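You operate a simulated robot arm through the tools that you are given. There is no shell and no other tool.

The job below is to be done with a simulated robot arm. You get a single attempt, and the scene is never put back.

## Task
Dry the large bowl with the cloth, then nest all three bowls.
Fine: put the cloth back and push the stack to the wall. What is to be rubbed or washed off counts as gone when no trace of it is left.
Where things are to end (x, y in the base frame): large bowl within 40 mm of [630, -290].
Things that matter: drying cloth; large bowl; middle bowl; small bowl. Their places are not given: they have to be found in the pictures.

The check looks at the end state, three seconds after you hand in, the way a careful person would. Anything else that was tipped, shoved, dropped, spilled or broken makes it a failure. Flat cloth is picked up by pressing the open fingertips on it (5 to 10 N) and closing them slowly along it; thin cloth reads only 2 to 8 mm in the jaws.

## Robot
A 6-joint arm with a two-finger parallel gripper, fixed in place. Base frame: the origin is at the foot of the arm, x ahead of it, y to its left, z up; the work surface is at about z = 800. Readings come in mm, rad, newtons and seconds.
With the tool pointing down near the work surface it reaches from about 300 to 660 mm from the base axis. Its first joint turns from -2.007 to 2.007 rad. Payload 3.43 kg.
The TCP is the grasp point between the finger pads, 34 mm short of the fingertips. In the tool frame z runs along the fingers and y along their closing line. Largest opening 128 mm; finger width 24, thickness 12; the body of the gripper, 48 by 130 mm, starts 96 mm behind the TCP.
Orientation is told as [roll, pitch, yaw] about the base's x, y, z axes, in that order, counted from this pose: with the fingers straight down and closing along the base's y, the tool's x points along the base's -x, its y along +y and its z along -z.

## Interface
- The arm moves only by the tool arm_command. Its argument "plan" is a list of rows, each an object (a shift or turn left out is 0, a gripper value left out holds the last) with "xyz": the shift along the base's x, y, z in units of 150 mm (1.0 is 150 mm), a list of three; "rot": the turn, a rotation vector about the base's x, y, z in units of 120 degrees (1.0 is 120 degrees), a list of three; "jaw": the closure, from 0 (fully open) to 1 (shut). In form: [{"xyz": [dx, dy, dz], "rot": [rx, ry, rz], "jaw": jaw}, ...]. A call has 1 to 20 rows; each row is the pose to reach, as a shift and turn from the pose commanded when the call began. A call with a number of a shift or a turn outside -1 to 1 is refused whole. Rows are played at 5 a second. More than 50 mm and 0.15 rad between two rows, or a gripper value outside its range, and nothing of the call is played. A pose out of reach is approached as far as the arm can. The call stops where the force on the tool passes 40 N (or 10 N more than at its start, if that is more) or the arm is blocked; 0.2 s more then pass. Each finger travels about 153 mm/s and halts on what it meets, pressing with about 20 N; the grip force reading is that of the motor and also rises with nothing between the fingers. The clock runs only during rows and for 0.2 s after the last one: add rows that repeat a pose to give the fingers time. The reply holds the time, the measured pose of the TCP, the force on the tool along the base axes, the opening and the grip force, in the units named above and with some noise, with the torque about the TCP (base axes, N m) and any sound that the robot's microphone picked up.
- Cameras (640 x 400 px; columns grow to the right, rows downward): "scene" is fixed at [220.2, -641.4, 1417.5]; the picture's right is [0.71, -0.71, 0.00], its down [-0.60, -0.59, -0.54] and it looks along [0.38, 0.38, -0.84] (base axes); focal length 251 px, centre (320, 200). "wrist" rides on the gripper at [76, -11, -160] in the tool frame; the picture's right is [0.15, 0.99, 0.00], its down [-0.88, 0.13, -0.46] and it looks along [-0.45, 0.07, 0.89] (tool axes); focal length 234 px, centre (320, 200).
- capture(camera): a new picture of that camera. No time passes.
- slide_trunk(by): slides the trunk up (or, below 0, down) by that many mm; the arm rides with it, the base frame stays. It gives what a move gives, with no picture.
- locate(camera, pixels): for up to 12 pixels [column, row] of the newest picture of that camera ("zoom" is the newest enlarged one), the place [x, y, z] in the base frame of the surface seen there, good to about 2 mm, but the place of the scene camera against the robot may be out by one fixed shift of up to 18 mm in any direction. No time passes.
- inspect(camera, box): a new picture of the part [left, top, right, bottom] of that camera's present view, enlarged. No time passes.
- job_done(): hands the job in; it is judged then, once.

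Unless the task says otherwise, let go and move clear before handing in.

The tools are called after ">>>" by a JSON object that holds its "name" and its "arguments". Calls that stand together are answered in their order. arm_command: Moves the arm, as the interface text tells. Its arguments: {"type":"object","properties":{"plan":{"type":"array","items":{"type":"object","properties":{"xyz":{"type":"array","items":{"type":"number"}},"rot":{"type":"array","items":{"type":"number"}},"jaw":{"type":"number"}}}}},"required":["plan"]} The other tools are called the same way: slide_trunk (by) slides the trunk up or down; capture (camera) takes a picture; locate (camera, pixels) gives the place of the surface under pixels of a picture; inspect (camera, box) takes an enlarged picture of a part of a camera's view; job_done () hands the job in.

At the start:

```text
time: 0.0
eef_pos: [392.4, -202.8, 1091.2]
tcp_rot: [-0.001, -0.001, 0.001]
wrist_force: [0.5, 0.1, 0.0]
moment: [0.02, 0.0, -0.01]
opening: 128.1
finger_force: 0.1
trunk travel left (down, up): [-875.0, 115.0]
```

scene: 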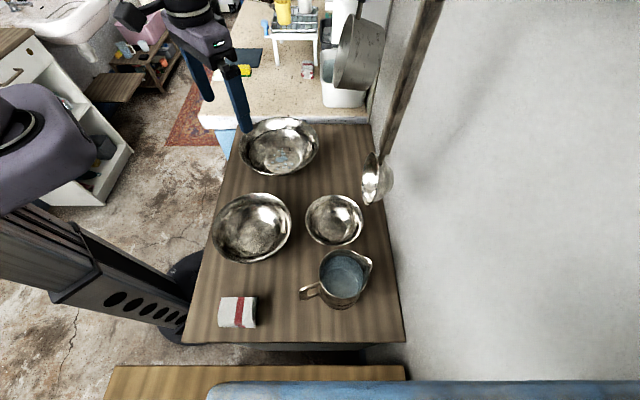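
wrist: 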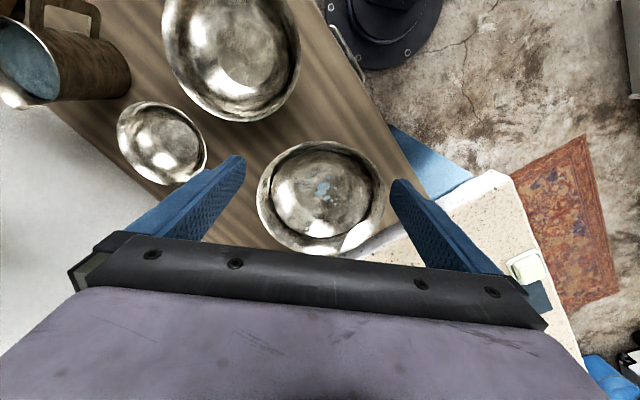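

The scene shows three metal bowls (around pixels 280,147; 252,227; 334,219), a folded cloth at (238,312) and a jug with water at (343,275). I'll enlarge these views before moving.

>>> {"name": "inspect", "arguments": {"camera": "scene", "box": [180, 100, 420, 250]}}

>>> {"name": "inspect", "arguments": {"camera": "wrist", "box": [100, 0, 420, 200]}}

>>> {"name": "locate", "arguments": {"camera": "scene", "pixels": [[280, 157], [252, 235], [334, 225], [238, 305], [220, 325], [256, 325], [221, 298], [256, 298], [376, 178], [343, 275], [300, 340], [400, 335]]}}

```text
2.67 times, centred on (300, 175) of scene
```

zoom: 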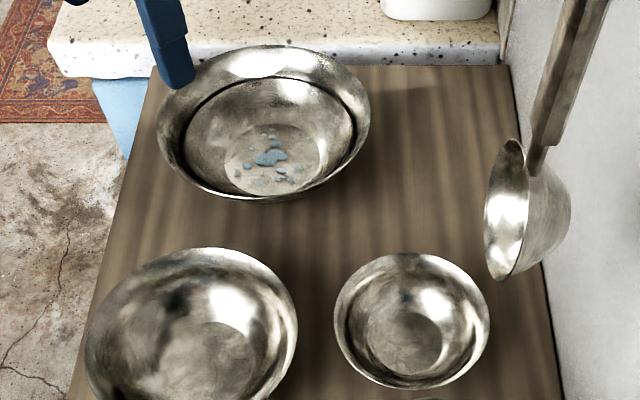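

```text
2.00 times, centred on (260, 100) of wrist
```

zoom: 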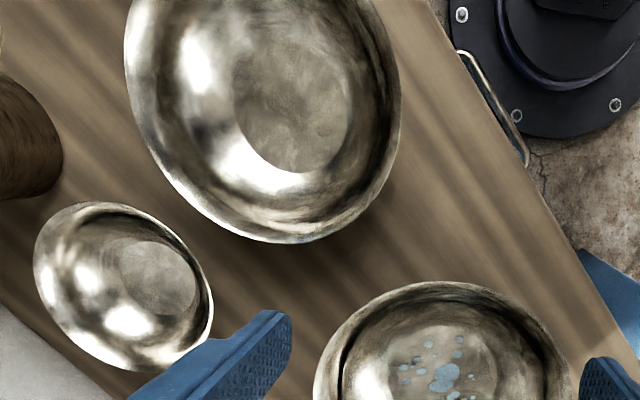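

```text
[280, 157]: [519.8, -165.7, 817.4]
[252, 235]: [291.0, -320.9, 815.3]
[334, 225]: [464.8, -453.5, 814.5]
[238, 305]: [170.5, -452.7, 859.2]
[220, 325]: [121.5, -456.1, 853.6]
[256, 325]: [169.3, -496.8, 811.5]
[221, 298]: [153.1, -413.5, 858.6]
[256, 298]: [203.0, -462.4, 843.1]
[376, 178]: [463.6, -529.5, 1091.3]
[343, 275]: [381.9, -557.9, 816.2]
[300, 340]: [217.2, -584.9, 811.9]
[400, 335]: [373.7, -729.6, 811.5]
```

The wet one (water drops at 280,155) seems to be one of the two bigger bowls; I measure rims, the cloth, the jug, the ladle and the table edges.

>>> {"name": "locate", "arguments": {"camera": "scene", "pixels": [[242, 152], [319, 140], [288, 119], [272, 174], [213, 232], [291, 222], [250, 194], [250, 262], [306, 218], [362, 216], [332, 195], [335, 245]]}}

>>> {"name": "locate", "arguments": {"camera": "scene", "pixels": [[235, 130], [365, 128], [185, 338], [404, 338], [385, 220], [210, 230], [320, 140], [330, 190], [300, 180], [300, 110], [340, 180], [270, 330]]}}

>>> {"name": "locate", "arguments": {"camera": "wrist", "pixels": [[322, 190], [262, 205], [320, 140], [382, 210], [330, 253], [163, 60], [298, 60], [240, 122], [118, 130], [207, 160], [150, 102], [200, 140]]}}

>>> {"name": "inspect", "arguments": {"camera": "scene", "box": [180, 230, 420, 380]}}

```text
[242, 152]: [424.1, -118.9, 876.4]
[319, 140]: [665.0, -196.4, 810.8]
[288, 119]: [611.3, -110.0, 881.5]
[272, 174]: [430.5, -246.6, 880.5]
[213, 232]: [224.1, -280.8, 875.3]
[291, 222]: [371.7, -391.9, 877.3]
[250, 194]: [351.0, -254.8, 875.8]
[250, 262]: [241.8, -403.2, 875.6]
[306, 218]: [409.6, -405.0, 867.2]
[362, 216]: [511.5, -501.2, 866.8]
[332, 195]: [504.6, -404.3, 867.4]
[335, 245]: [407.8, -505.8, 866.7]
```

```text
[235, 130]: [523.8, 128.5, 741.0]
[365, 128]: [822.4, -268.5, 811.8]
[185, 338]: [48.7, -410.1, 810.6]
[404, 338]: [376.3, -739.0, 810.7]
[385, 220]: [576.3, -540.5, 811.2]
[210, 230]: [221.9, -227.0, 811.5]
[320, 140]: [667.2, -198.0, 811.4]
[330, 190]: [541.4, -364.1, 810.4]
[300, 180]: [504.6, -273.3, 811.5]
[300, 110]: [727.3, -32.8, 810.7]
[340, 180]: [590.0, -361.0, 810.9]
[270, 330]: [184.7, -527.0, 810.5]
```

```text
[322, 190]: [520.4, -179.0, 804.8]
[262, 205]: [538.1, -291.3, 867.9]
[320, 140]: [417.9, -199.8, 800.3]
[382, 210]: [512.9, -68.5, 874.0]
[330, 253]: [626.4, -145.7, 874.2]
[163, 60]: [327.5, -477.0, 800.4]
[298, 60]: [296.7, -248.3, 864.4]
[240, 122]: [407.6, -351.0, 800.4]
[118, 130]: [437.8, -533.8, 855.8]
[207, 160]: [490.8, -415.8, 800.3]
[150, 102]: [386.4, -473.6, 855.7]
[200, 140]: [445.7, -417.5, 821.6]
```

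```text
2.67 times, centred on (300, 305) of scene
```

zoom: 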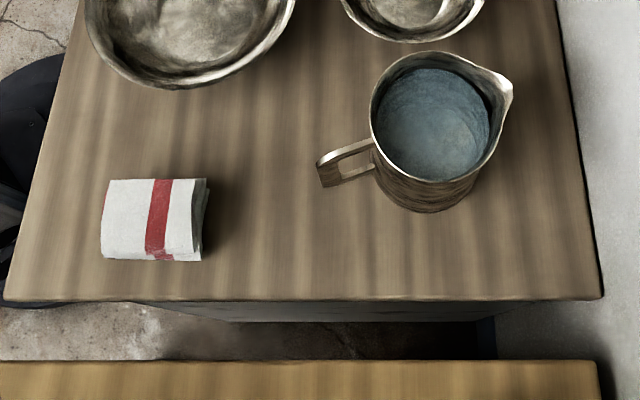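

Wrist rim readings put the large bowl (the wet one, radius about 113) near (520,-179). The middle one (radius about 95) is near (297,-332) and the small one (radius about 70) near (459,-454); the scene camera reads about 11 mm high. I move up over the cloth at (238,312), which stands about 48 mm tall, to measure it.

>>> {"name": "arm_command", "arguments": {"plan": [{"xyz": [-0.2, -0.25, 0]}, {"xyz": [-0.4, -0.5, 0]}, {"xyz": [-0.6, -0.75, 0]}, {"xyz": [-0.8, -1.0, 0]}, {"xyz": [-1.0, -1.0, 0]}]}}

>>> {"name": "capture", "arguments": {"camera": "wrist"}}

>>> {"name": "capture", "arguments": {"camera": "scene"}}

```text
time: 1.2
eef_pos: [241.7, -353.9, 1092.6]
tcp_rot: [-0.001, -0.004, -0.001]
wrist_force: [-0.9, -0.2, 0.0]
moment: [-0.04, -0.01, -0.01]
opening: 128.0
finger_force: 0.0
trunk travel left (down, up): [-875.0, 115.0]
```

```text
taken
```

wrist: 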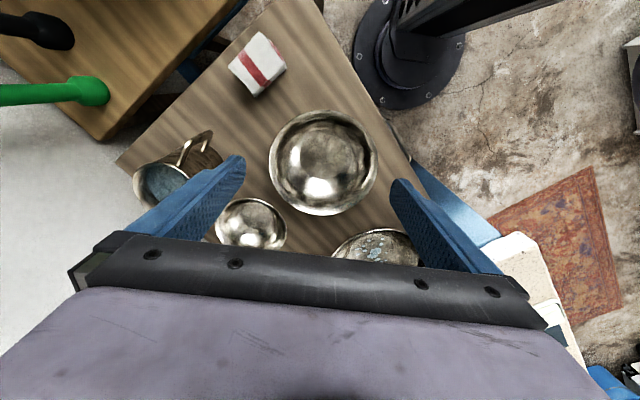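

```text
taken
```

scene: 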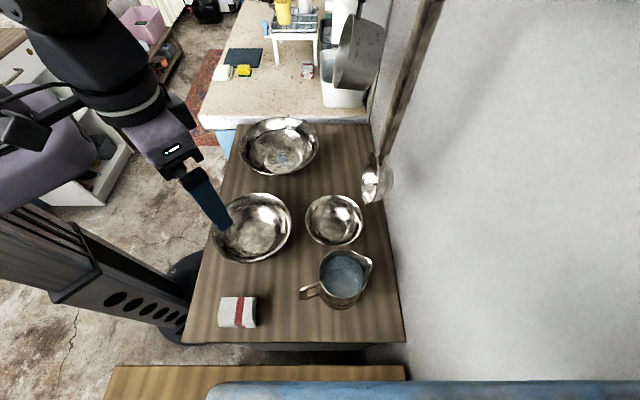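

The wrist camera now sees the cloth (257,65), middle bowl (323,160), small bowl (250,222) and jug (175,170). I locate these with the wrist camera, which carries no shift.

>>> {"name": "locate", "arguments": {"camera": "wrist", "pixels": [[258, 65], [260, 32], [229, 66], [286, 68], [257, 95], [269, 160], [376, 165], [323, 111], [323, 150], [216, 225], [286, 232], [252, 200]]}}

>>> {"name": "locate", "arguments": {"camera": "wrist", "pixels": [[300, 207], [325, 215], [350, 205], [370, 140], [290, 120], [240, 40], [275, 45], [210, 135], [190, 150], [134, 180], [160, 163], [335, 248]]}}

>>> {"name": "inspect", "arguments": {"camera": "wrist", "box": [120, 10, 400, 185]}}

```text
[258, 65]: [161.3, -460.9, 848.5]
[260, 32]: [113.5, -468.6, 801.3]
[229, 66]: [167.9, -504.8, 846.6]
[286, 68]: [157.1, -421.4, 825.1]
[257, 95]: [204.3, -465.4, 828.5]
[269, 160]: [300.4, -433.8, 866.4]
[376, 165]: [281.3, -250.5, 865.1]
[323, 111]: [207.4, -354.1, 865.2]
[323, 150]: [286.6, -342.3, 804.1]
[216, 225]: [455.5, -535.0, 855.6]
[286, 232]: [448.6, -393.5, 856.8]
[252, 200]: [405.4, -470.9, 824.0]
```

```text
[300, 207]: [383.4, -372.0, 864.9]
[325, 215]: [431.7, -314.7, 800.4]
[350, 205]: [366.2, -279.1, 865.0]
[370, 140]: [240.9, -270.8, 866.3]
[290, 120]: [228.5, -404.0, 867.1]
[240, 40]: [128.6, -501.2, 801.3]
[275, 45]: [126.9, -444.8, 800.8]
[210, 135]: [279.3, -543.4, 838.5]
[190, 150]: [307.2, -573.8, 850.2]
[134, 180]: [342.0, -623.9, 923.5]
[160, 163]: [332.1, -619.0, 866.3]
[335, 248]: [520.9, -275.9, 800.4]
```

```text
2.29 times, centred on (260, 98) of wrist
```

zoom: 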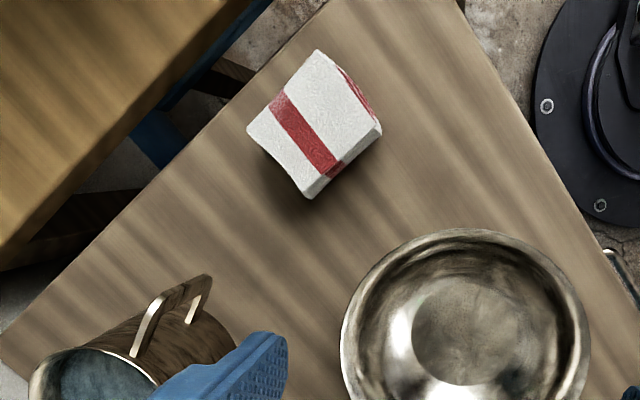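

The wrist camera puts the middle bowl centre at about (297,-342), radius 92, and the small one at about (456,-464), radius 70; the scene camera is off by roughly (+1,+10,+11). I read the cloth's corners from the enlarged picture.

>>> {"name": "locate", "arguments": {"camera": "zoom", "pixels": [[318, 56], [256, 130], [303, 188], [365, 130], [375, 128], [350, 85], [310, 120], [342, 156], [330, 175], [360, 140], [285, 90], [280, 160]]}}

```text
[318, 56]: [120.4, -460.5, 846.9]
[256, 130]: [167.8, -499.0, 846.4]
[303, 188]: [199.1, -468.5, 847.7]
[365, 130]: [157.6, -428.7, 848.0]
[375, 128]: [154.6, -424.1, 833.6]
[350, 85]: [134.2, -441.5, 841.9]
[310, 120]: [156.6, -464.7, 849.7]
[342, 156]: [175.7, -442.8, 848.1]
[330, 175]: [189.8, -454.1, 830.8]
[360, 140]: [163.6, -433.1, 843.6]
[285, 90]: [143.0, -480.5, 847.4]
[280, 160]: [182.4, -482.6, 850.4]
```

The cloth's top corners (120,-460), (168,-500), (200,-468), (157,-427) give a block about 62 by 47 mm and 48 mm tall, centred at (161,-464), with its short side along (0.7,0.7). I turn by -45 degrees above it with the jaw partly closed, to keep clear of the middle bowl.

>>> {"name": "arm_command", "arguments": {"plan": [{"xyz": [-0.09, -0.12, -0.05], "rot": [0, 0, -0.0625], "jaw": 0.3}, {"xyz": [-0.18, -0.24, -0.1], "rot": [0, 0, -0.125], "jaw": 0.3}, {"xyz": [-0.27, -0.37, -0.2], "rot": [0, 0, -0.1875], "jaw": 0.3}, {"xyz": [-0.36, -0.49, -0.3], "rot": [0, 0, -0.25], "jaw": 0.3}, {"xyz": [-0.45, -0.61, -0.4], "rot": [0, 0, -0.3125], "jaw": 0.3}, {"xyz": [-0.538, -0.734, -0.5], "rot": [0, 0, -0.375], "jaw": 0.3}, {"xyz": [-0.538, -0.734, -0.684], "rot": [0, 0, -0.375], "jaw": 0.3}]}}

>>> {"name": "capture", "arguments": {"camera": "wrist"}}

>>> {"name": "capture", "arguments": {"camera": "scene"}}

```text
time: 2.8
eef_pos: [162.0, -464.4, 988.2]
tcp_rot: [-0.001, 0.0, -0.788]
wrist_force: [0.3, -0.6, -1.3]
moment: [0.02, 0.03, -0.03]
opening: 89.8
finger_force: 0.1
trunk travel left (down, up): [-875.0, 115.0]
```

```text
taken
```

wrist: 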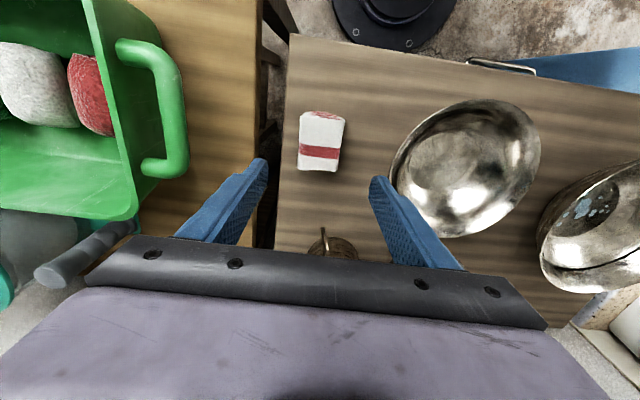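

```text
taken
```

scene: 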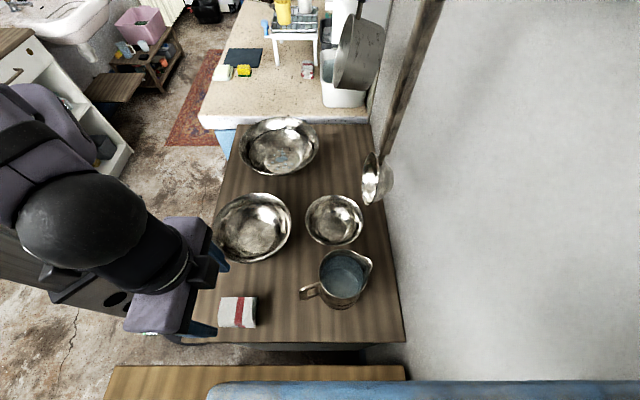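

The gripper sits over the cloth (321,140) with both fingers straddling it. Before going down I check the heights of the green basket and its handle at (165,110) and confirm the cloth.

>>> {"name": "locate", "arguments": {"camera": "wrist", "pixels": [[165, 60], [175, 120], [110, 100], [230, 100], [80, 265], [300, 115], [343, 120], [300, 168], [336, 168], [320, 140], [325, 232], [320, 115]]}}

>>> {"name": "inspect", "arguments": {"camera": "wrist", "box": [240, 80, 400, 180]}}

```text
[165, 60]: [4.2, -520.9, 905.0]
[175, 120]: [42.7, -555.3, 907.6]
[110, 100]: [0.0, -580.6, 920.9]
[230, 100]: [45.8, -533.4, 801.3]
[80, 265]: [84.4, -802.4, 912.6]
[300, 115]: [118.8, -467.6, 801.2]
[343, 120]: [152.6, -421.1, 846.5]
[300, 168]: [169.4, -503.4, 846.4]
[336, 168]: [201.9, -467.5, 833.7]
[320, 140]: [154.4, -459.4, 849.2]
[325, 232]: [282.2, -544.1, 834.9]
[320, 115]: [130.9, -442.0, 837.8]
```

```text
4.00 times, centred on (320, 130) of wrist
```

zoom: 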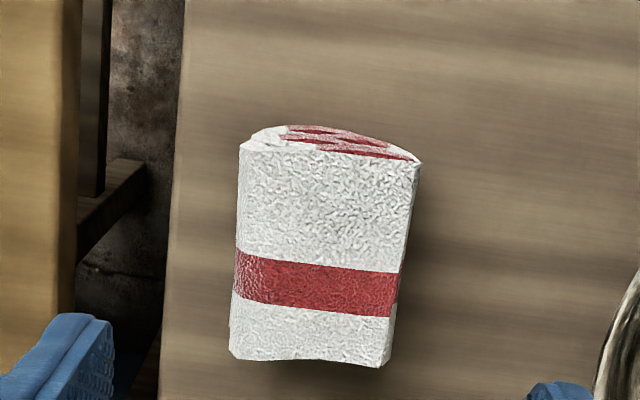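

The basket handle is about 100 mm away at z 905, clear of the fingers. I go down so the fingertips are around z 815 and close gently on the cloth.

>>> {"name": "arm_command", "arguments": {"plan": [{"xyz": [0, 0, -0.3], "jaw": 0.3}, {"xyz": [0, 0, -0.6], "jaw": 0.3}, {"xyz": [0, 0, -0.8], "jaw": 0.3}, {"xyz": [0, 0, -0.92], "jaw": 0.3}, {"xyz": [0, 0, -0.92], "jaw": 0.3}]}}

>>> {"name": "capture", "arguments": {"camera": "wrist"}}

```text
time: 4.0
eef_pos: [162.1, -464.8, 852.1]
tcp_rot: [0.001, 0.0, -0.787]
wrist_force: [0.2, 0.2, -0.4]
moment: [-0.04, 0.0, 0.02]
opening: 89.6
finger_force: 0.0
trunk travel left (down, up): [-875.0, 115.0]
```

```text
taken
```

wrist: 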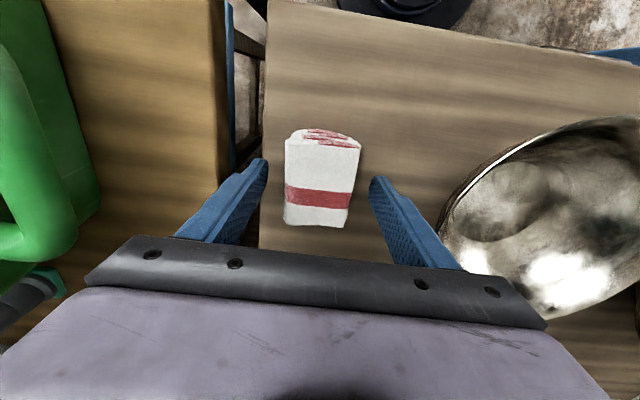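

The cloth at (320,180) lies between the fingers and nothing has been touched. I close slowly.

>>> {"name": "arm_command", "arguments": {"plan": [{"jaw": 0.4}, {"jaw": 0.5}, {"jaw": 0.58}, {"jaw": 0.63}, {"jaw": 0.67}, {"jaw": 0.7}, {"jaw": 0.73}, {"jaw": 0.73}]}}

>>> {"name": "capture", "arguments": {"camera": "wrist"}}

```text
time: 5.8
eef_pos: [161.9, -464.4, 852.7]
tcp_rot: [0.0, -0.001, -0.784]
wrist_force: [0.1, 0.0, -0.2]
moment: [0.04, 0.01, -0.01]
opening: 59.2
finger_force: 20.0
trunk travel left (down, up): [-875.0, 115.0]
```

```text
taken
```

wrist: 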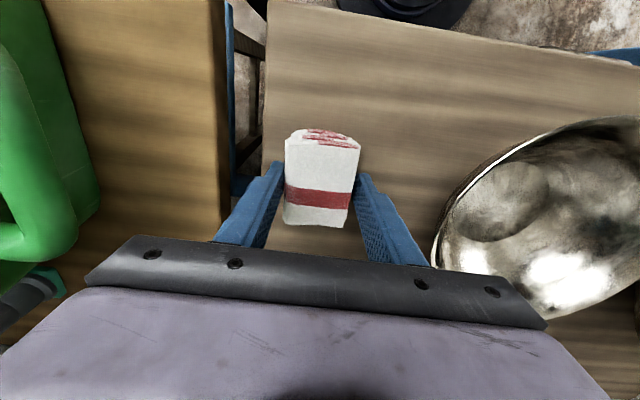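

The fingers hold the cloth: opening 59, grip 20 N at TCP (162,-464.5,852.5), which is the pose to return it to. I lift straight up and check.

>>> {"name": "arm_command", "arguments": {"plan": [{"xyz": [0, 0, 0.1], "jaw": 0.75}, {"xyz": [0, 0, 0.3], "jaw": 0.75}, {"xyz": [0, 0, 0.6], "jaw": 0.75}, {"xyz": [0, 0, 0.9], "jaw": 0.75}, {"xyz": [0, 0, 1.0], "jaw": 0.75}]}}

>>> {"name": "capture", "arguments": {"camera": "wrist"}}

>>> {"name": "capture", "arguments": {"camera": "scene"}}

```text
time: 7.0
eef_pos: [163.1, -462.3, 1002.5]
tcp_rot: [0.0, 0.0, -0.786]
wrist_force: [1.1, 0.2, -0.5]
moment: [0.01, -0.01, 0.04]
opening: 59.1
finger_force: 20.3
trunk travel left (down, up): [-875.0, 115.0]
```

```text
taken
```

wrist: 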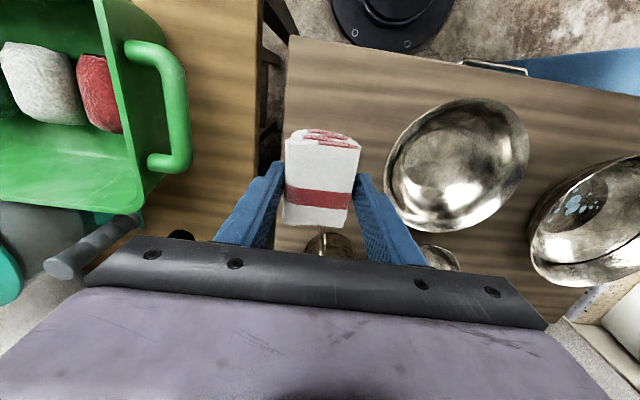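

```text
taken
```

scene: 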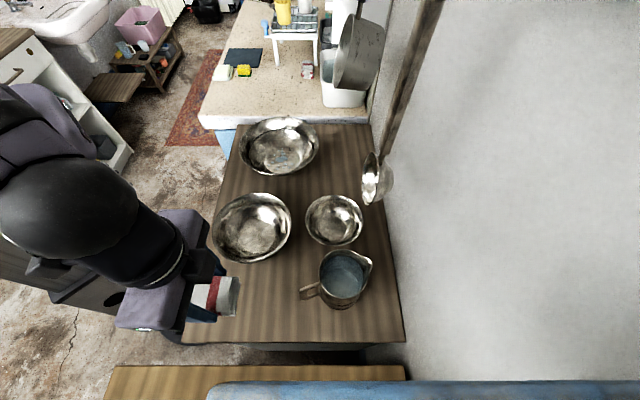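

The cloth is held as a firm block in the jaw (wrist 320,180), and its bottom is about 52 mm below the TCP. I carry it toward the large bowl and stop short to look at the drops.

>>> {"name": "arm_command", "arguments": {"plan": [{"xyz": [0.2, 0.153, 0], "jaw": 0.75}, {"xyz": [0.4, 0.307, 0.05], "jaw": 0.75}, {"xyz": [0.6, 0.46, 0.1], "jaw": 0.75}, {"xyz": [0.8, 0.613, 0.1], "jaw": 0.75}, {"xyz": [1.0, 0.767, 0.1], "jaw": 0.75}]}}

>>> {"name": "capture", "arguments": {"camera": "wrist"}}

>>> {"name": "inspect", "arguments": {"camera": "scene", "box": [230, 105, 330, 185]}}

```text
time: 8.2
eef_pos: [314.0, -348.0, 1017.2]
tcp_rot: [-0.002, 0.0, -0.785]
wrist_force: [0.7, 0.2, -0.9]
moment: [-0.01, 0.01, -0.02]
opening: 59.1
finger_force: 20.2
trunk travel left (down, up): [-875.0, 115.0]
```

```text
taken
```

wrist: 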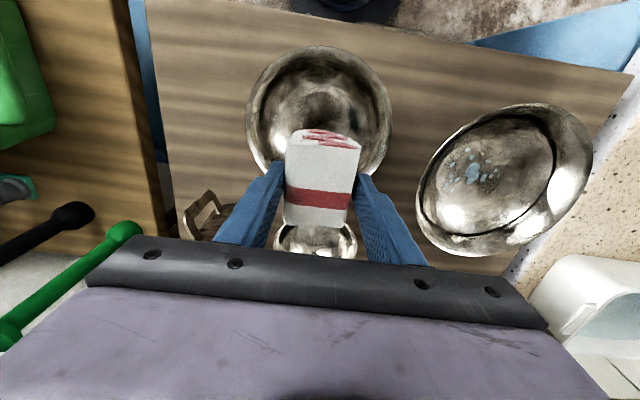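

```text
5.00 times, centred on (280, 145) of scene
```

zoom: 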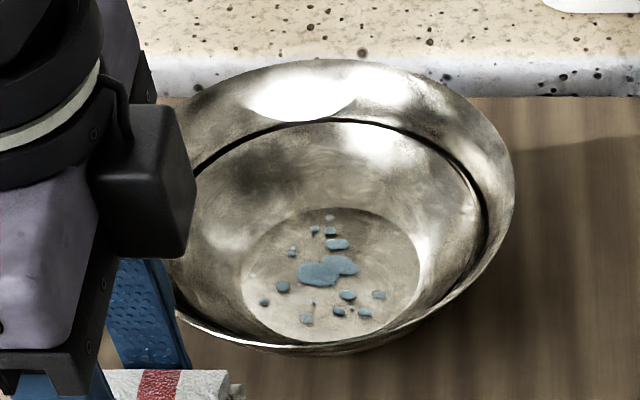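

All the drops lie on the flat floor of the large bowl (scene zoom 260-385, 215-325). I enlarge the wrist view of them and locate each one.

>>> {"name": "inspect", "arguments": {"camera": "wrist", "box": [410, 100, 600, 260]}}

```text
2.50 times, centred on (505, 180) of wrist
```

zoom: 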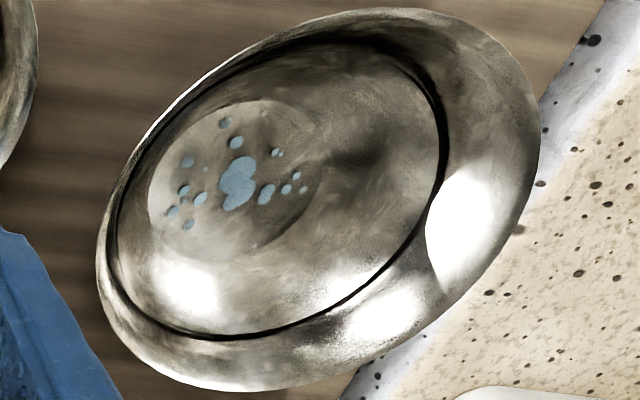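

>>> {"name": "locate", "arguments": {"camera": "zoom", "pixels": [[238, 180], [224, 123], [187, 161], [171, 212], [187, 224], [302, 190], [278, 153], [265, 195], [150, 200], [300, 150], [230, 110], [250, 245]]}}

>>> {"name": "locate", "arguments": {"camera": "zoom", "pixels": [[400, 20], [535, 120], [130, 160], [98, 260], [230, 388], [480, 280], [435, 150], [300, 325], [120, 260], [330, 240], [200, 85], [360, 130]]}}

```text
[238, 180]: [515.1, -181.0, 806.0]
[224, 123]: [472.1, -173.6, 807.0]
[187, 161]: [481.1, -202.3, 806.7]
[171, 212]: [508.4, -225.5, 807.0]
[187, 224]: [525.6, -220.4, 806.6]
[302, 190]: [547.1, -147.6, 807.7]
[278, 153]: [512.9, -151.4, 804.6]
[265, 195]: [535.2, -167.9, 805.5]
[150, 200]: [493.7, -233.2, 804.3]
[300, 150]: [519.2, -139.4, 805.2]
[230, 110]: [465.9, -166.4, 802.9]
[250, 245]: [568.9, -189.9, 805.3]
```

```text
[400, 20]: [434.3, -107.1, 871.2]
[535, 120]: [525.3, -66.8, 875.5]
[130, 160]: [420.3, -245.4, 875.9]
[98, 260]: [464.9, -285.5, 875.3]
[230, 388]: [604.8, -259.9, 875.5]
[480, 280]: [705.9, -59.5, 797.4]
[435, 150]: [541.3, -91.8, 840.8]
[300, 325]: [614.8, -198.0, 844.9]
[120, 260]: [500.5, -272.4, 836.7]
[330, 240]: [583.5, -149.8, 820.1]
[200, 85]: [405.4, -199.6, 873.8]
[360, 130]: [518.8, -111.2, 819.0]
```

The floor of the large bowl is centred at about (518,-185), radius 50, z 805, and every drop lies within about 48 mm of that centre. The rim's radius is 115 at z 875. I carry the cloth over the centre.

>>> {"name": "arm_command", "arguments": {"plan": [{"xyz": [0.2, 0.16, 0], "jaw": 0.75}, {"xyz": [0.4, 0.32, 0], "jaw": 0.75}, {"xyz": [0.6, 0.48, 0], "jaw": 0.75}, {"xyz": [0.8, 0.64, 0], "jaw": 0.75}, {"xyz": [1.0, 0.8, 0], "jaw": 0.75}]}}

>>> {"name": "arm_command", "arguments": {"plan": [{"xyz": [0.18, 0.14, 0], "jaw": 0.75}, {"xyz": [0.36, 0.287, 0], "jaw": 0.75}, {"xyz": [0.36, 0.287, -0.3], "jaw": 0.75}, {"xyz": [0.36, 0.287, -0.6], "jaw": 0.75}, {"xyz": [0.36, 0.287, -0.6], "jaw": 0.75}]}}

>>> {"name": "capture", "arguments": {"camera": "scene"}}

>>> {"name": "capture", "arguments": {"camera": "wrist"}}

```text
time: 9.4
eef_pos: [464.4, -227.2, 1013.8]
tcp_rot: [-0.002, 0.001, -0.785]
wrist_force: [0.7, 0.8, -1.3]
moment: [-0.05, 0.03, 0.01]
opening: 59.1
finger_force: 20.1
trunk travel left (down, up): [-875.0, 115.0]
```

```text
time: 10.6
eef_pos: [516.4, -185.6, 930.0]
tcp_rot: [0.0, 0.002, -0.785]
wrist_force: [-0.8, -0.4, 0.0]
moment: [-0.03, -0.03, 0.04]
opening: 58.8
finger_force: 20.2
trunk travel left (down, up): [-875.0, 115.0]
```

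```text
taken
```

scene: 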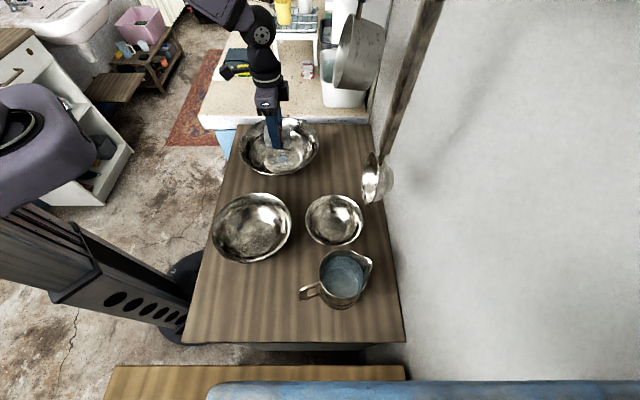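

```text
taken
```

wrist: 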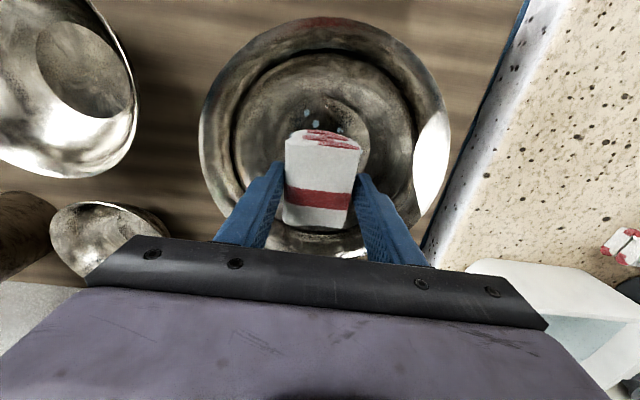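

The cloth hangs centred over the bowl floor, with drops just beyond it at (310,115). I lower it to just above the floor, then feel for contact.

>>> {"name": "arm_command", "arguments": {"plan": [{"xyz": [0, 0, -0.25], "jaw": 0.75}, {"xyz": [0, 0, -0.4], "jaw": 0.75}, {"xyz": [0, 0, -0.44], "jaw": 0.75}, {"xyz": [0, 0, -0.46], "jaw": 0.75}, {"xyz": [0, 0, -0.475], "jaw": 0.75}, {"xyz": [0, 0, -0.475], "jaw": 0.75}]}}

```text
time: 12.0
eef_pos: [516.1, -186.0, 858.4]
tcp_rot: [0.002, -0.004, -0.785]
wrist_force: [-0.3, 2.4, 13.8]
moment: [0.21, 0.27, -0.01]
opening: 58.9
finger_force: 20.1
trunk travel left (down, up): [-875.0, 115.0]
```

The cloth touches the floor at TCP z 858.4 with 13.8 N. I ease off slightly and rub in a 15 mm circle, watching the force.

>>> {"name": "arm_command", "arguments": {"plan": [{"xyz": [0.05, 0, -0.471], "jaw": 0.75}]}}

```text
refused: row 1 steps farther than a row can; nothing moved
```

That row counted from the current pose, so it was refused and nothing moved. I redo it with small shifts from here.

>>> {"name": "arm_command", "arguments": {"plan": [{"xyz": [0.05, 0, 0.004], "jaw": 0.75}, {"xyz": [0.1, 0, 0.004], "jaw": 0.75}, {"xyz": [0.087, 0.05, 0.004], "jaw": 0.75}, {"xyz": [0.05, 0.087, 0.004], "jaw": 0.75}, {"xyz": [0, 0.1, 0.004], "jaw": 0.75}, {"xyz": [-0.05, 0.087, 0.004], "jaw": 0.75}, {"xyz": [-0.087, 0.05, 0.004], "jaw": 0.75}, {"xyz": [-0.1, 0, 0.004], "jaw": 0.75}, {"xyz": [-0.087, -0.05, 0.004], "jaw": 0.75}, {"xyz": [-0.05, -0.087, 0.004], "jaw": 0.75}, {"xyz": [0, -0.1, 0.004], "jaw": 0.75}, {"xyz": [0.05, -0.087, 0.004], "jaw": 0.75}, {"xyz": [0.087, -0.05, 0.004], "jaw": 0.75}, {"xyz": [0.1, 0, 0.004], "jaw": 0.75}, {"xyz": [0.05, 0, 0.004], "jaw": 0.75}, {"xyz": [0, 0, 0.004], "jaw": 0.75}]}}

>>> {"name": "capture", "arguments": {"camera": "wrist"}}

>>> {"name": "inspect", "arguments": {"camera": "scene", "box": [230, 105, 330, 185]}}

```text
time: 15.4
eef_pos: [517.2, -185.4, 856.2]
tcp_rot: [0.002, -0.003, -0.785]
wrist_force: [4.6, 0.8, 12.3]
moment: [0.01, -0.12, 0.03]
opening: 58.9
finger_force: 19.9
trunk travel left (down, up): [-875.0, 115.0]
```

```text
taken
```

wrist: 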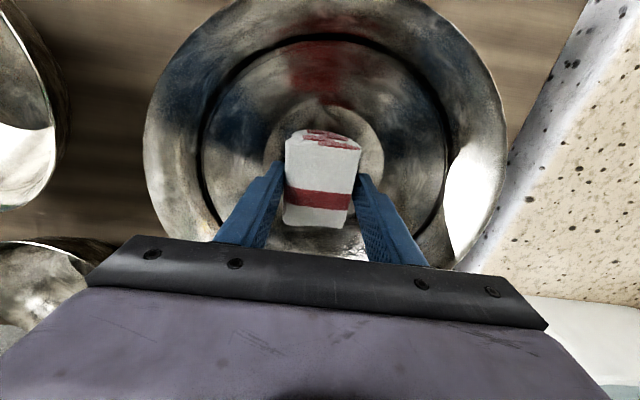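

```text
5.00 times, centred on (280, 145) of scene
```

zoom: 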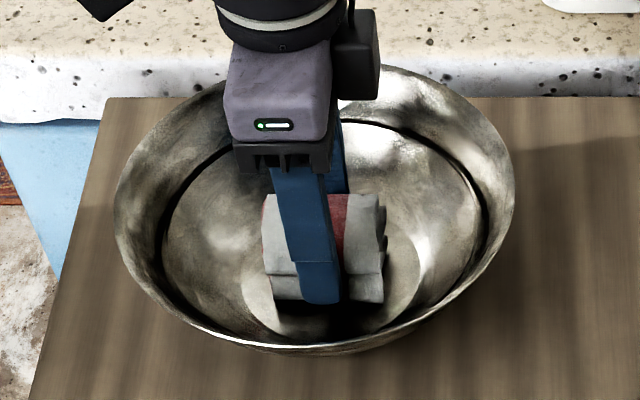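

The drops beyond the cloth are gone from view, the force is 12 N and the bowl has not moved. I rub a wider 21 mm circle for the floor's edges, then lift and look.

>>> {"name": "arm_command", "arguments": {"plan": [{"xyz": [0.06, 0, 0], "jaw": 0.75}, {"xyz": [0.12, 0, 0.004], "jaw": 0.75}, {"xyz": [0.14, 0, 0.006], "jaw": 0.75}, {"xyz": [0.121, 0.07, 0.006], "jaw": 0.75}, {"xyz": [0.07, 0.121, 0.006], "jaw": 0.75}, {"xyz": [0, 0.14, 0.006], "jaw": 0.75}, {"xyz": [-0.07, 0.121, 0.006], "jaw": 0.75}, {"xyz": [-0.121, 0.07, 0.006], "jaw": 0.75}, {"xyz": [-0.14, 0, 0.006], "jaw": 0.75}, {"xyz": [-0.121, -0.07, 0.006], "jaw": 0.75}, {"xyz": [-0.07, -0.121, 0.006], "jaw": 0.75}, {"xyz": [0, -0.14, 0.006], "jaw": 0.75}, {"xyz": [0.07, -0.121, 0.006], "jaw": 0.75}, {"xyz": [0.121, -0.07, 0.006], "jaw": 0.75}, {"xyz": [0.14, 0, 0.006], "jaw": 0.75}, {"xyz": [0.07, 0, 0], "jaw": 0.75}, {"xyz": [0, 0, 0], "jaw": 0.75}]}}

```text
time: 19.0
eef_pos: [516.9, -186.9, 856.3]
tcp_rot: [0.001, -0.001, -0.786]
wrist_force: [1.3, 1.3, 7.2]
moment: [0.02, -0.09, 0.0]
opening: 58.9
finger_force: 19.3
trunk travel left (down, up): [-875.0, 115.0]
```

The second circle went cleanly, at 7 N. I lift out straight and look at the floor.

>>> {"name": "arm_command", "arguments": {"plan": [{"xyz": [0, 0, 0.15], "jaw": 0.75}, {"xyz": [0, 0, 0.45], "jaw": 0.75}, {"xyz": [0, 0, 0.75], "jaw": 0.75}, {"xyz": [0, 0, 1.0], "jaw": 0.75}, {"xyz": [-0.25, -0.2, 1.0], "jaw": 0.75}, {"xyz": [-0.5, -0.4, 1.0], "jaw": 0.75}, {"xyz": [-0.75, -0.6, 1.0], "jaw": 0.75}]}}

>>> {"name": "inspect", "arguments": {"camera": "scene", "box": [230, 105, 330, 185]}}

>>> {"name": "capture", "arguments": {"camera": "wrist"}}

```text
time: 20.6
eef_pos: [398.9, -278.2, 1006.5]
tcp_rot: [0.004, -0.001, -0.786]
wrist_force: [0.7, -0.3, -0.8]
moment: [0.05, -0.04, 0.03]
opening: 59.0
finger_force: 20.2
trunk travel left (down, up): [-875.0, 115.0]
```

```text
5.00 times, centred on (280, 145) of scene
```

zoom: 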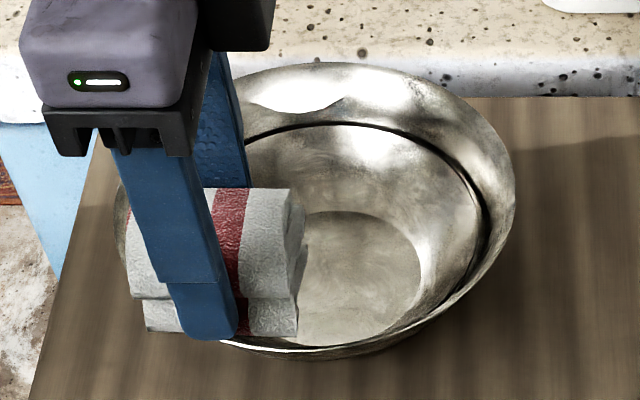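

```text
taken
```

wrist: 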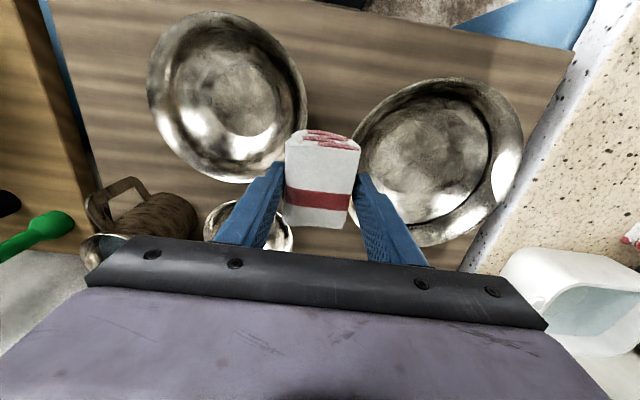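

The floor looks dry in the scene view. I enlarge the wrist view of the whole bowl (355-520, 80-245) to check for traces.

>>> {"name": "inspect", "arguments": {"camera": "wrist", "box": [345, 70, 530, 250]}}

>>> {"name": "inspect", "arguments": {"camera": "wrist", "box": [375, 100, 460, 210]}}

>>> {"name": "inspect", "arguments": {"camera": "wrist", "box": [140, 0, 330, 190]}}

```text
2.22 times, centred on (438, 160) of wrist
```

zoom: 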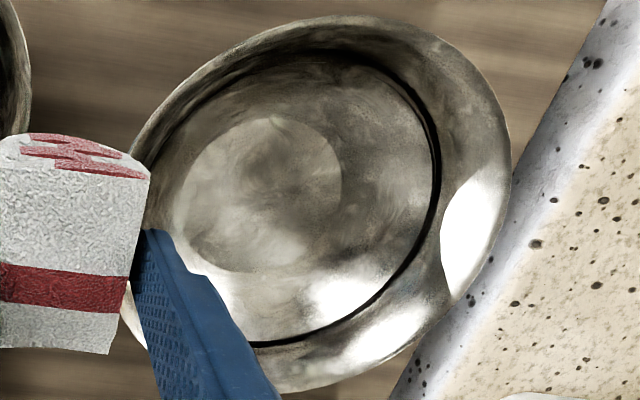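

```text
3.64 times, centred on (418, 155) of wrist
```

zoom: 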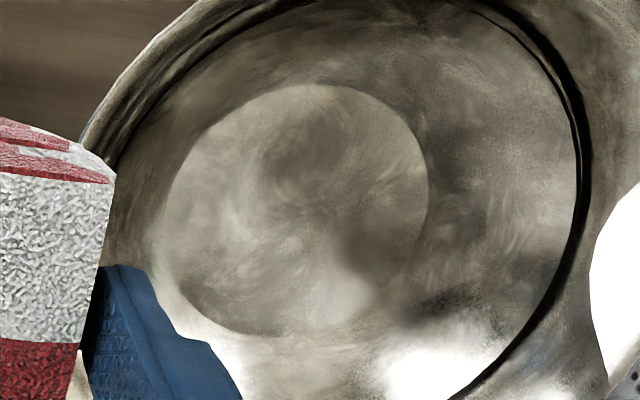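

```text
2.11 times, centred on (235, 95) of wrist
```

zoom: 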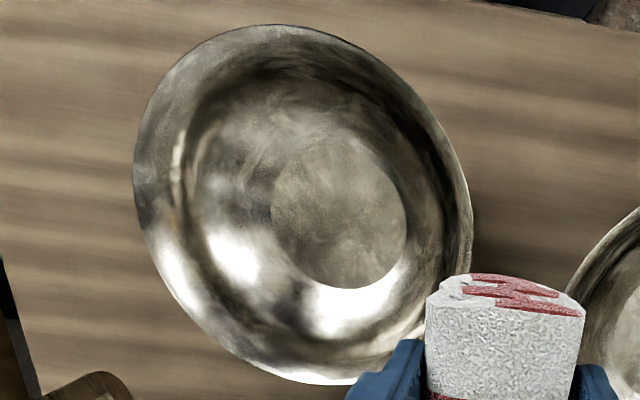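

The floor looks clean, but I want a view free of the fingers. I move back to the earlier viewpoint, where the drops showed well, and compare from both cameras.

>>> {"name": "arm_command", "arguments": {"plan": [{"xyz": [-0.2, -0.16, 0], "jaw": 0.75}, {"xyz": [-0.4, -0.32, 0], "jaw": 0.75}, {"xyz": [-0.56, -0.46, 0.05], "jaw": 0.75}, {"xyz": [-0.56, -0.46, 0.05], "jaw": 0.75}]}}

>>> {"name": "inspect", "arguments": {"camera": "wrist", "box": [410, 120, 540, 220]}}

>>> {"name": "inspect", "arguments": {"camera": "scene", "box": [255, 130, 315, 175]}}

>>> {"name": "capture", "arguments": {"camera": "scene"}}

```text
time: 21.6
eef_pos: [318.6, -345.4, 1013.5]
tcp_rot: [0.0, 0.0, -0.785]
wrist_force: [0.5, 0.0, -0.6]
moment: [0.0, 0.04, 0.01]
opening: 58.9
finger_force: 19.9
trunk travel left (down, up): [-875.0, 115.0]
```

```text
4.00 times, centred on (475, 170) of wrist
```

zoom: 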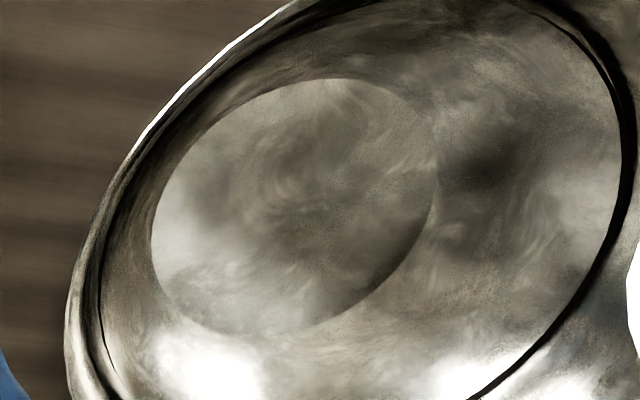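

```text
8.89 times, centred on (285, 152) of scene
```

zoom: 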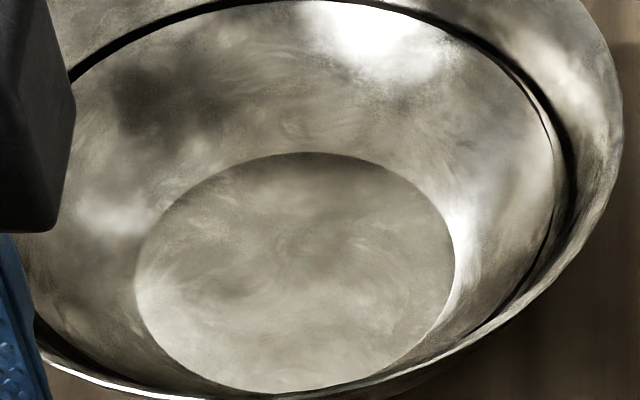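

```text
taken
```

scene: 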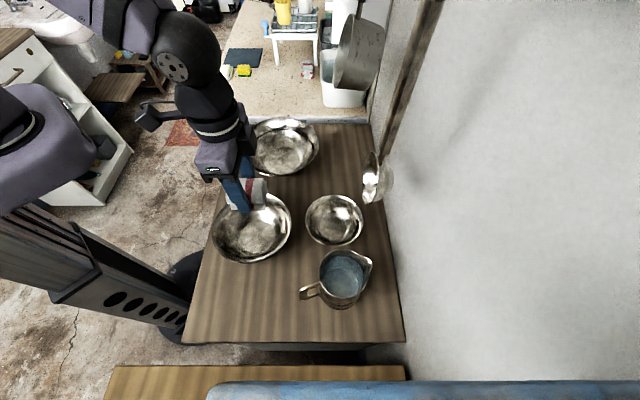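

Both enlarged views show a bare, dry floor. I carry the cloth back over its place at (162,-464.5).

>>> {"name": "arm_command", "arguments": {"plan": [{"xyz": [-0.2, -0.153, 0], "jaw": 0.75}, {"xyz": [-0.4, -0.307, 0], "jaw": 0.75}, {"xyz": [-0.6, -0.46, 0], "jaw": 0.75}, {"xyz": [-0.8, -0.61, 0], "jaw": 0.75}, {"xyz": [-1.0, -0.76, 0], "jaw": 0.75}, {"xyz": [-1.0, -0.78, -0.3], "jaw": 0.75}, {"xyz": [-1.0, -0.78, -0.6], "jaw": 0.75}, {"xyz": [-1.0, -0.78, -0.8], "jaw": 0.75}, {"xyz": [-1.0, -0.78, -0.8], "jaw": 0.75}]}}

>>> {"name": "capture", "arguments": {"camera": "wrist"}}

```text
time: 23.6
eef_pos: [169.6, -460.5, 892.6]
tcp_rot: [0.001, -0.001, -0.786]
wrist_force: [0.3, -1.0, -0.2]
moment: [-0.01, -0.03, -0.03]
opening: 59.0
finger_force: 20.2
trunk travel left (down, up): [-875.0, 115.0]
```

```text
taken
```

wrist: 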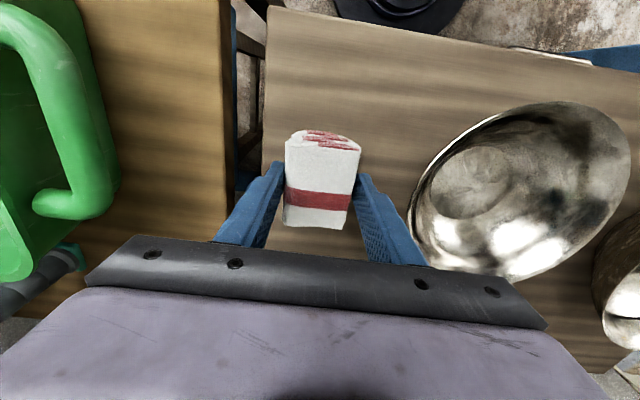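

Still held, and about 7 mm short of the spot in x. I correct that and lower to light contact near TCP z 852.

>>> {"name": "arm_command", "arguments": {"plan": [{"xyz": [-0.05, -0.027, -0.1], "jaw": 0.75}, {"xyz": [-0.05, -0.027, -0.22], "jaw": 0.75}, {"xyz": [-0.05, -0.027, -0.25], "jaw": 0.75}, {"xyz": [-0.05, -0.027, -0.262], "jaw": 0.75}, {"xyz": [-0.05, -0.027, -0.27], "jaw": 0.75}, {"xyz": [-0.05, -0.027, -0.27], "jaw": 0.75}]}}

```text
time: 25.0
eef_pos: [162.5, -465.5, 851.6]
tcp_rot: [-0.001, 0.0, -0.786]
wrist_force: [-0.4, -1.2, -1.2]
moment: [-0.01, 0.03, -0.02]
opening: 58.8
finger_force: 19.9
trunk travel left (down, up): [-875.0, 115.0]
```

No contact force yet at z 851.6, so I go down another couple of millimetres.

>>> {"name": "arm_command", "arguments": {"plan": [{"xyz": [0, 0, -0.007], "jaw": 0.75}, {"xyz": [0, 0, -0.013], "jaw": 0.75}, {"xyz": [0, 0, -0.013], "jaw": 0.75}]}}

```text
time: 25.8
eef_pos: [163.9, -465.8, 851.8]
tcp_rot: [-0.001, -0.001, -0.787]
wrist_force: [-0.4, 1.5, 10.4]
moment: [0.13, -0.1, -0.03]
opening: 59.3
finger_force: 19.8
trunk travel left (down, up): [-875.0, 115.0]
```

The cloth rests on the table (10 N upward). I open gradually to about 90 mm, then rise straight up.

>>> {"name": "arm_command", "arguments": {"plan": [{"xyz": [0, 0, 0.006], "jaw": 0.5}, {"xyz": [0, 0, 0.006], "jaw": 0.4}, {"xyz": [0, 0, 0.006], "jaw": 0.3}, {"xyz": [0, 0, 0.006], "jaw": 0.3}, {"xyz": [0, 0, 0.2], "jaw": 0.3}, {"xyz": [0, 0, 0.5], "jaw": 0.3}, {"xyz": [0, 0, 0.8], "jaw": 0.3}, {"xyz": [0, 0, 1.0], "jaw": 0.3}]}}

>>> {"name": "capture", "arguments": {"camera": "wrist"}}

>>> {"name": "capture", "arguments": {"camera": "scene"}}

```text
time: 27.6
eef_pos: [165.2, -462.7, 1000.9]
tcp_rot: [-0.001, -0.001, -0.785]
wrist_force: [-0.3, -1.0, 0.4]
moment: [0.0, 0.0, 0.0]
opening: 89.5
finger_force: 0.0
trunk travel left (down, up): [-875.0, 115.0]
```

```text
taken
```

wrist: 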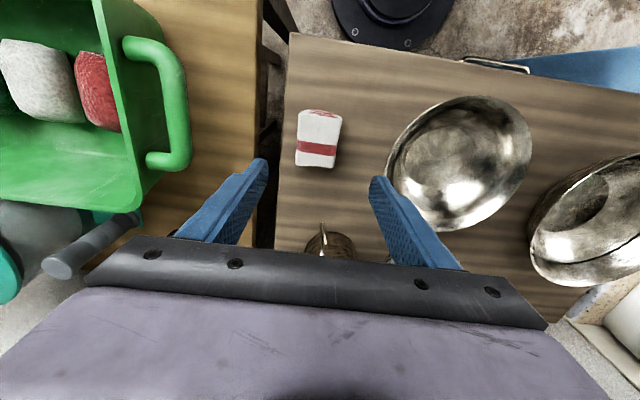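

```text
taken
```

scene: 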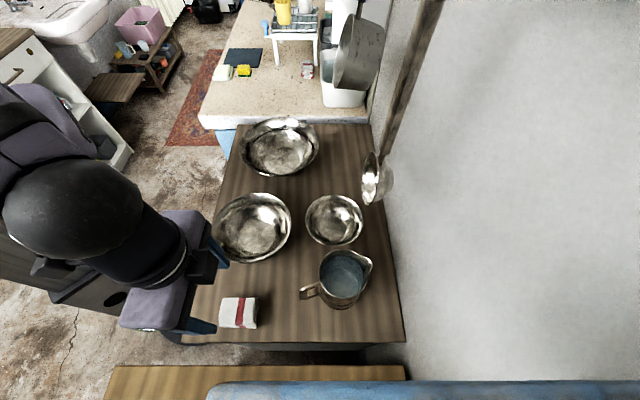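

The cloth is back at wrist (320,140), in nearly the same pixels as before. Next is the middle bowl, so I enlarge it and read its wall profile to choose how to pinch the rim.

>>> {"name": "inspect", "arguments": {"camera": "wrist", "box": [375, 85, 545, 240]}}

>>> {"name": "locate", "arguments": {"camera": "wrist", "pixels": [[300, 112], [340, 116], [298, 164], [333, 168], [318, 135]]}}

```text
2.58 times, centred on (460, 162) of wrist
```

zoom: 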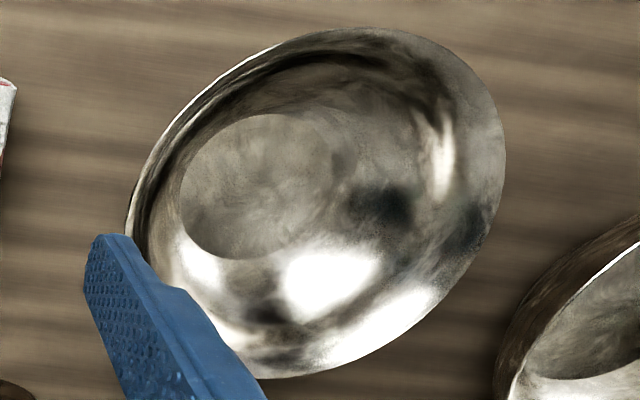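

```text
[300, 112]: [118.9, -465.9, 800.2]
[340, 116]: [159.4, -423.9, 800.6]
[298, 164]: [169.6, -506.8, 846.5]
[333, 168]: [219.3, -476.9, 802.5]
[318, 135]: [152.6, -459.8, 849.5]
```

>>> {"name": "locate", "arguments": {"camera": "zoom", "pixels": [[260, 185], [325, 165], [350, 160], [380, 150], [410, 145], [430, 140], [450, 130], [470, 120], [490, 110], [498, 105], [505, 150], [445, 45]]}}

>>> {"name": "locate", "arguments": {"camera": "zoom", "pixels": [[350, 30], [270, 46], [180, 135], [130, 205], [133, 240], [265, 375], [340, 363], [440, 290], [500, 180], [250, 115], [182, 195], [250, 257]]}}

```text
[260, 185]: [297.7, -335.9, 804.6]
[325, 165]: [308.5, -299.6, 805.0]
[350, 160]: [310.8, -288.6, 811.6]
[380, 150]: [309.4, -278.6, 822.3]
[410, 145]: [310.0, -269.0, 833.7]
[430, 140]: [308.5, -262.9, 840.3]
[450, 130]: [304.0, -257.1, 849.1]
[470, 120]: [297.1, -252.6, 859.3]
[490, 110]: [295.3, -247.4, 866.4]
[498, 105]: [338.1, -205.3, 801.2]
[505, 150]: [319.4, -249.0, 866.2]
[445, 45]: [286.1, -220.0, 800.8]
```

```text
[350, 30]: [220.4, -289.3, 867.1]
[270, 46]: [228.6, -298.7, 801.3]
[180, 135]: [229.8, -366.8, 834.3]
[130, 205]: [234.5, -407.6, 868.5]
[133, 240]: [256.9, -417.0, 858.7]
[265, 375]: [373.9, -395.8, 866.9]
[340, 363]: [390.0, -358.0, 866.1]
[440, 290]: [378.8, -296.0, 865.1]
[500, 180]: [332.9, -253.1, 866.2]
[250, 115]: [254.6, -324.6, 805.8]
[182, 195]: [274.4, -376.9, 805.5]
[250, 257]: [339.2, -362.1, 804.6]
```

The middle bowl fits a centre of (299,-341) with rim radius 93.5 at z 866, and the upper wall leans about 30° outward. I'll pinch the rim on its (-0.7,-0.7) side with the tool tilted 30° along the wall; first I tilt at height.

>>> {"name": "arm_command", "arguments": {"plan": [{"xyz": [0.025, 0.005, 0], "rot": [0.0442, -0.0442, 0], "jaw": 0.5}, {"xyz": [0.05, 0.008, 0], "rot": [0.0884, -0.0884, 0], "jaw": 0.6}, {"xyz": [0.075, 0.01, 0], "rot": [0.1326, -0.1326, 0], "jaw": 0.6}, {"xyz": [0.095, 0.015, 0], "rot": [0.1768, -0.1768, 0], "jaw": 0.6}, {"xyz": [0.095, 0.015, 0], "rot": [0.1768, -0.1768, 0], "jaw": 0.6}]}}

>>> {"name": "capture", "arguments": {"camera": "wrist"}}

>>> {"name": "capture", "arguments": {"camera": "scene"}}

```text
time: 28.8
eef_pos: [177.5, -462.5, 1001.0]
tcp_rot: [0.525, -0.001, -0.784]
wrist_force: [0.7, 0.2, -0.9]
moment: [-0.03, 0.0, 0.04]
opening: 51.2
finger_force: 0.1
trunk travel left (down, up): [-875.0, 115.0]
```

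```text
taken
```

wrist: 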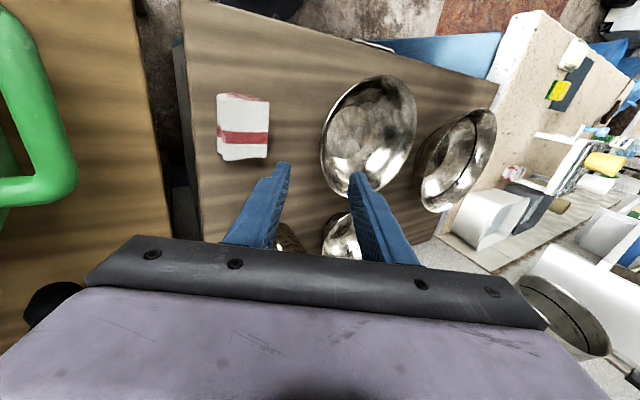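

```text
taken
```

scene: 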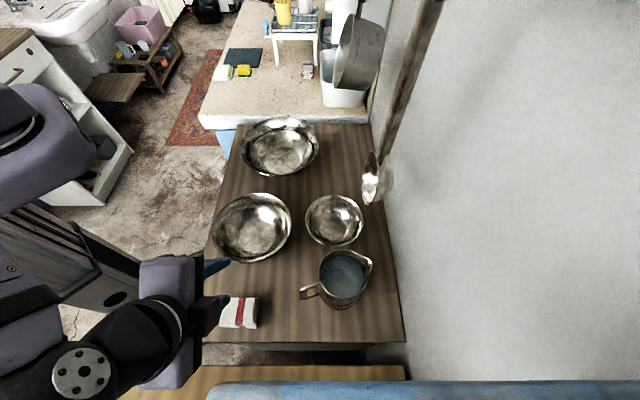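

The tilt is as planned (0.525 rad) and everything nearby is clear. I advance along the finger axis to about 30 mm short of the rim and look.

>>> {"name": "arm_command", "arguments": {"plan": [{"xyz": [0.08, 0.08, -0.2], "jaw": 0.6}, {"xyz": [0.16, 0.16, -0.4], "jaw": 0.6}, {"xyz": [0.24, 0.24, -0.6], "jaw": 0.6}, {"xyz": [0.24, 0.24, -0.6], "jaw": 0.6}]}}

>>> {"name": "capture", "arguments": {"camera": "wrist"}}

>>> {"name": "capture", "arguments": {"camera": "scene"}}

```text
time: 29.8
eef_pos: [212.7, -426.6, 909.8]
tcp_rot: [0.524, -0.002, -0.784]
wrist_force: [-0.4, 0.6, -0.6]
moment: [-0.03, 0.0, 0.0]
opening: 51.3
finger_force: 0.0
trunk travel left (down, up): [-875.0, 115.0]
```

```text
taken
```

wrist: 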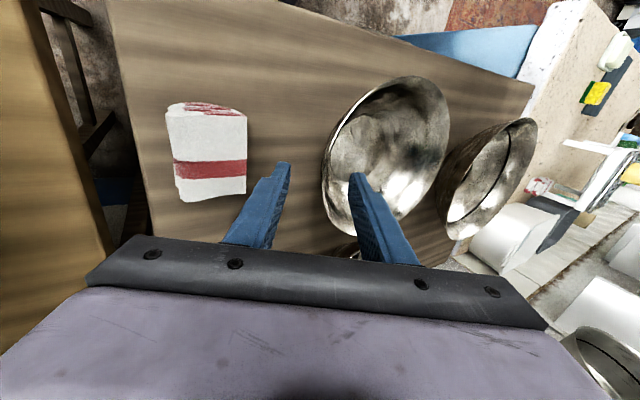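

```text
taken
```

scene: 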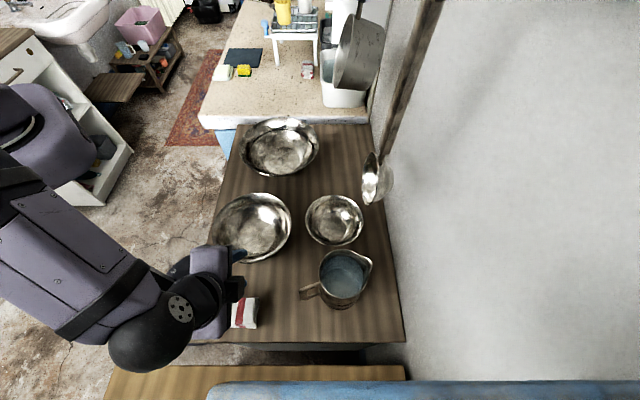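

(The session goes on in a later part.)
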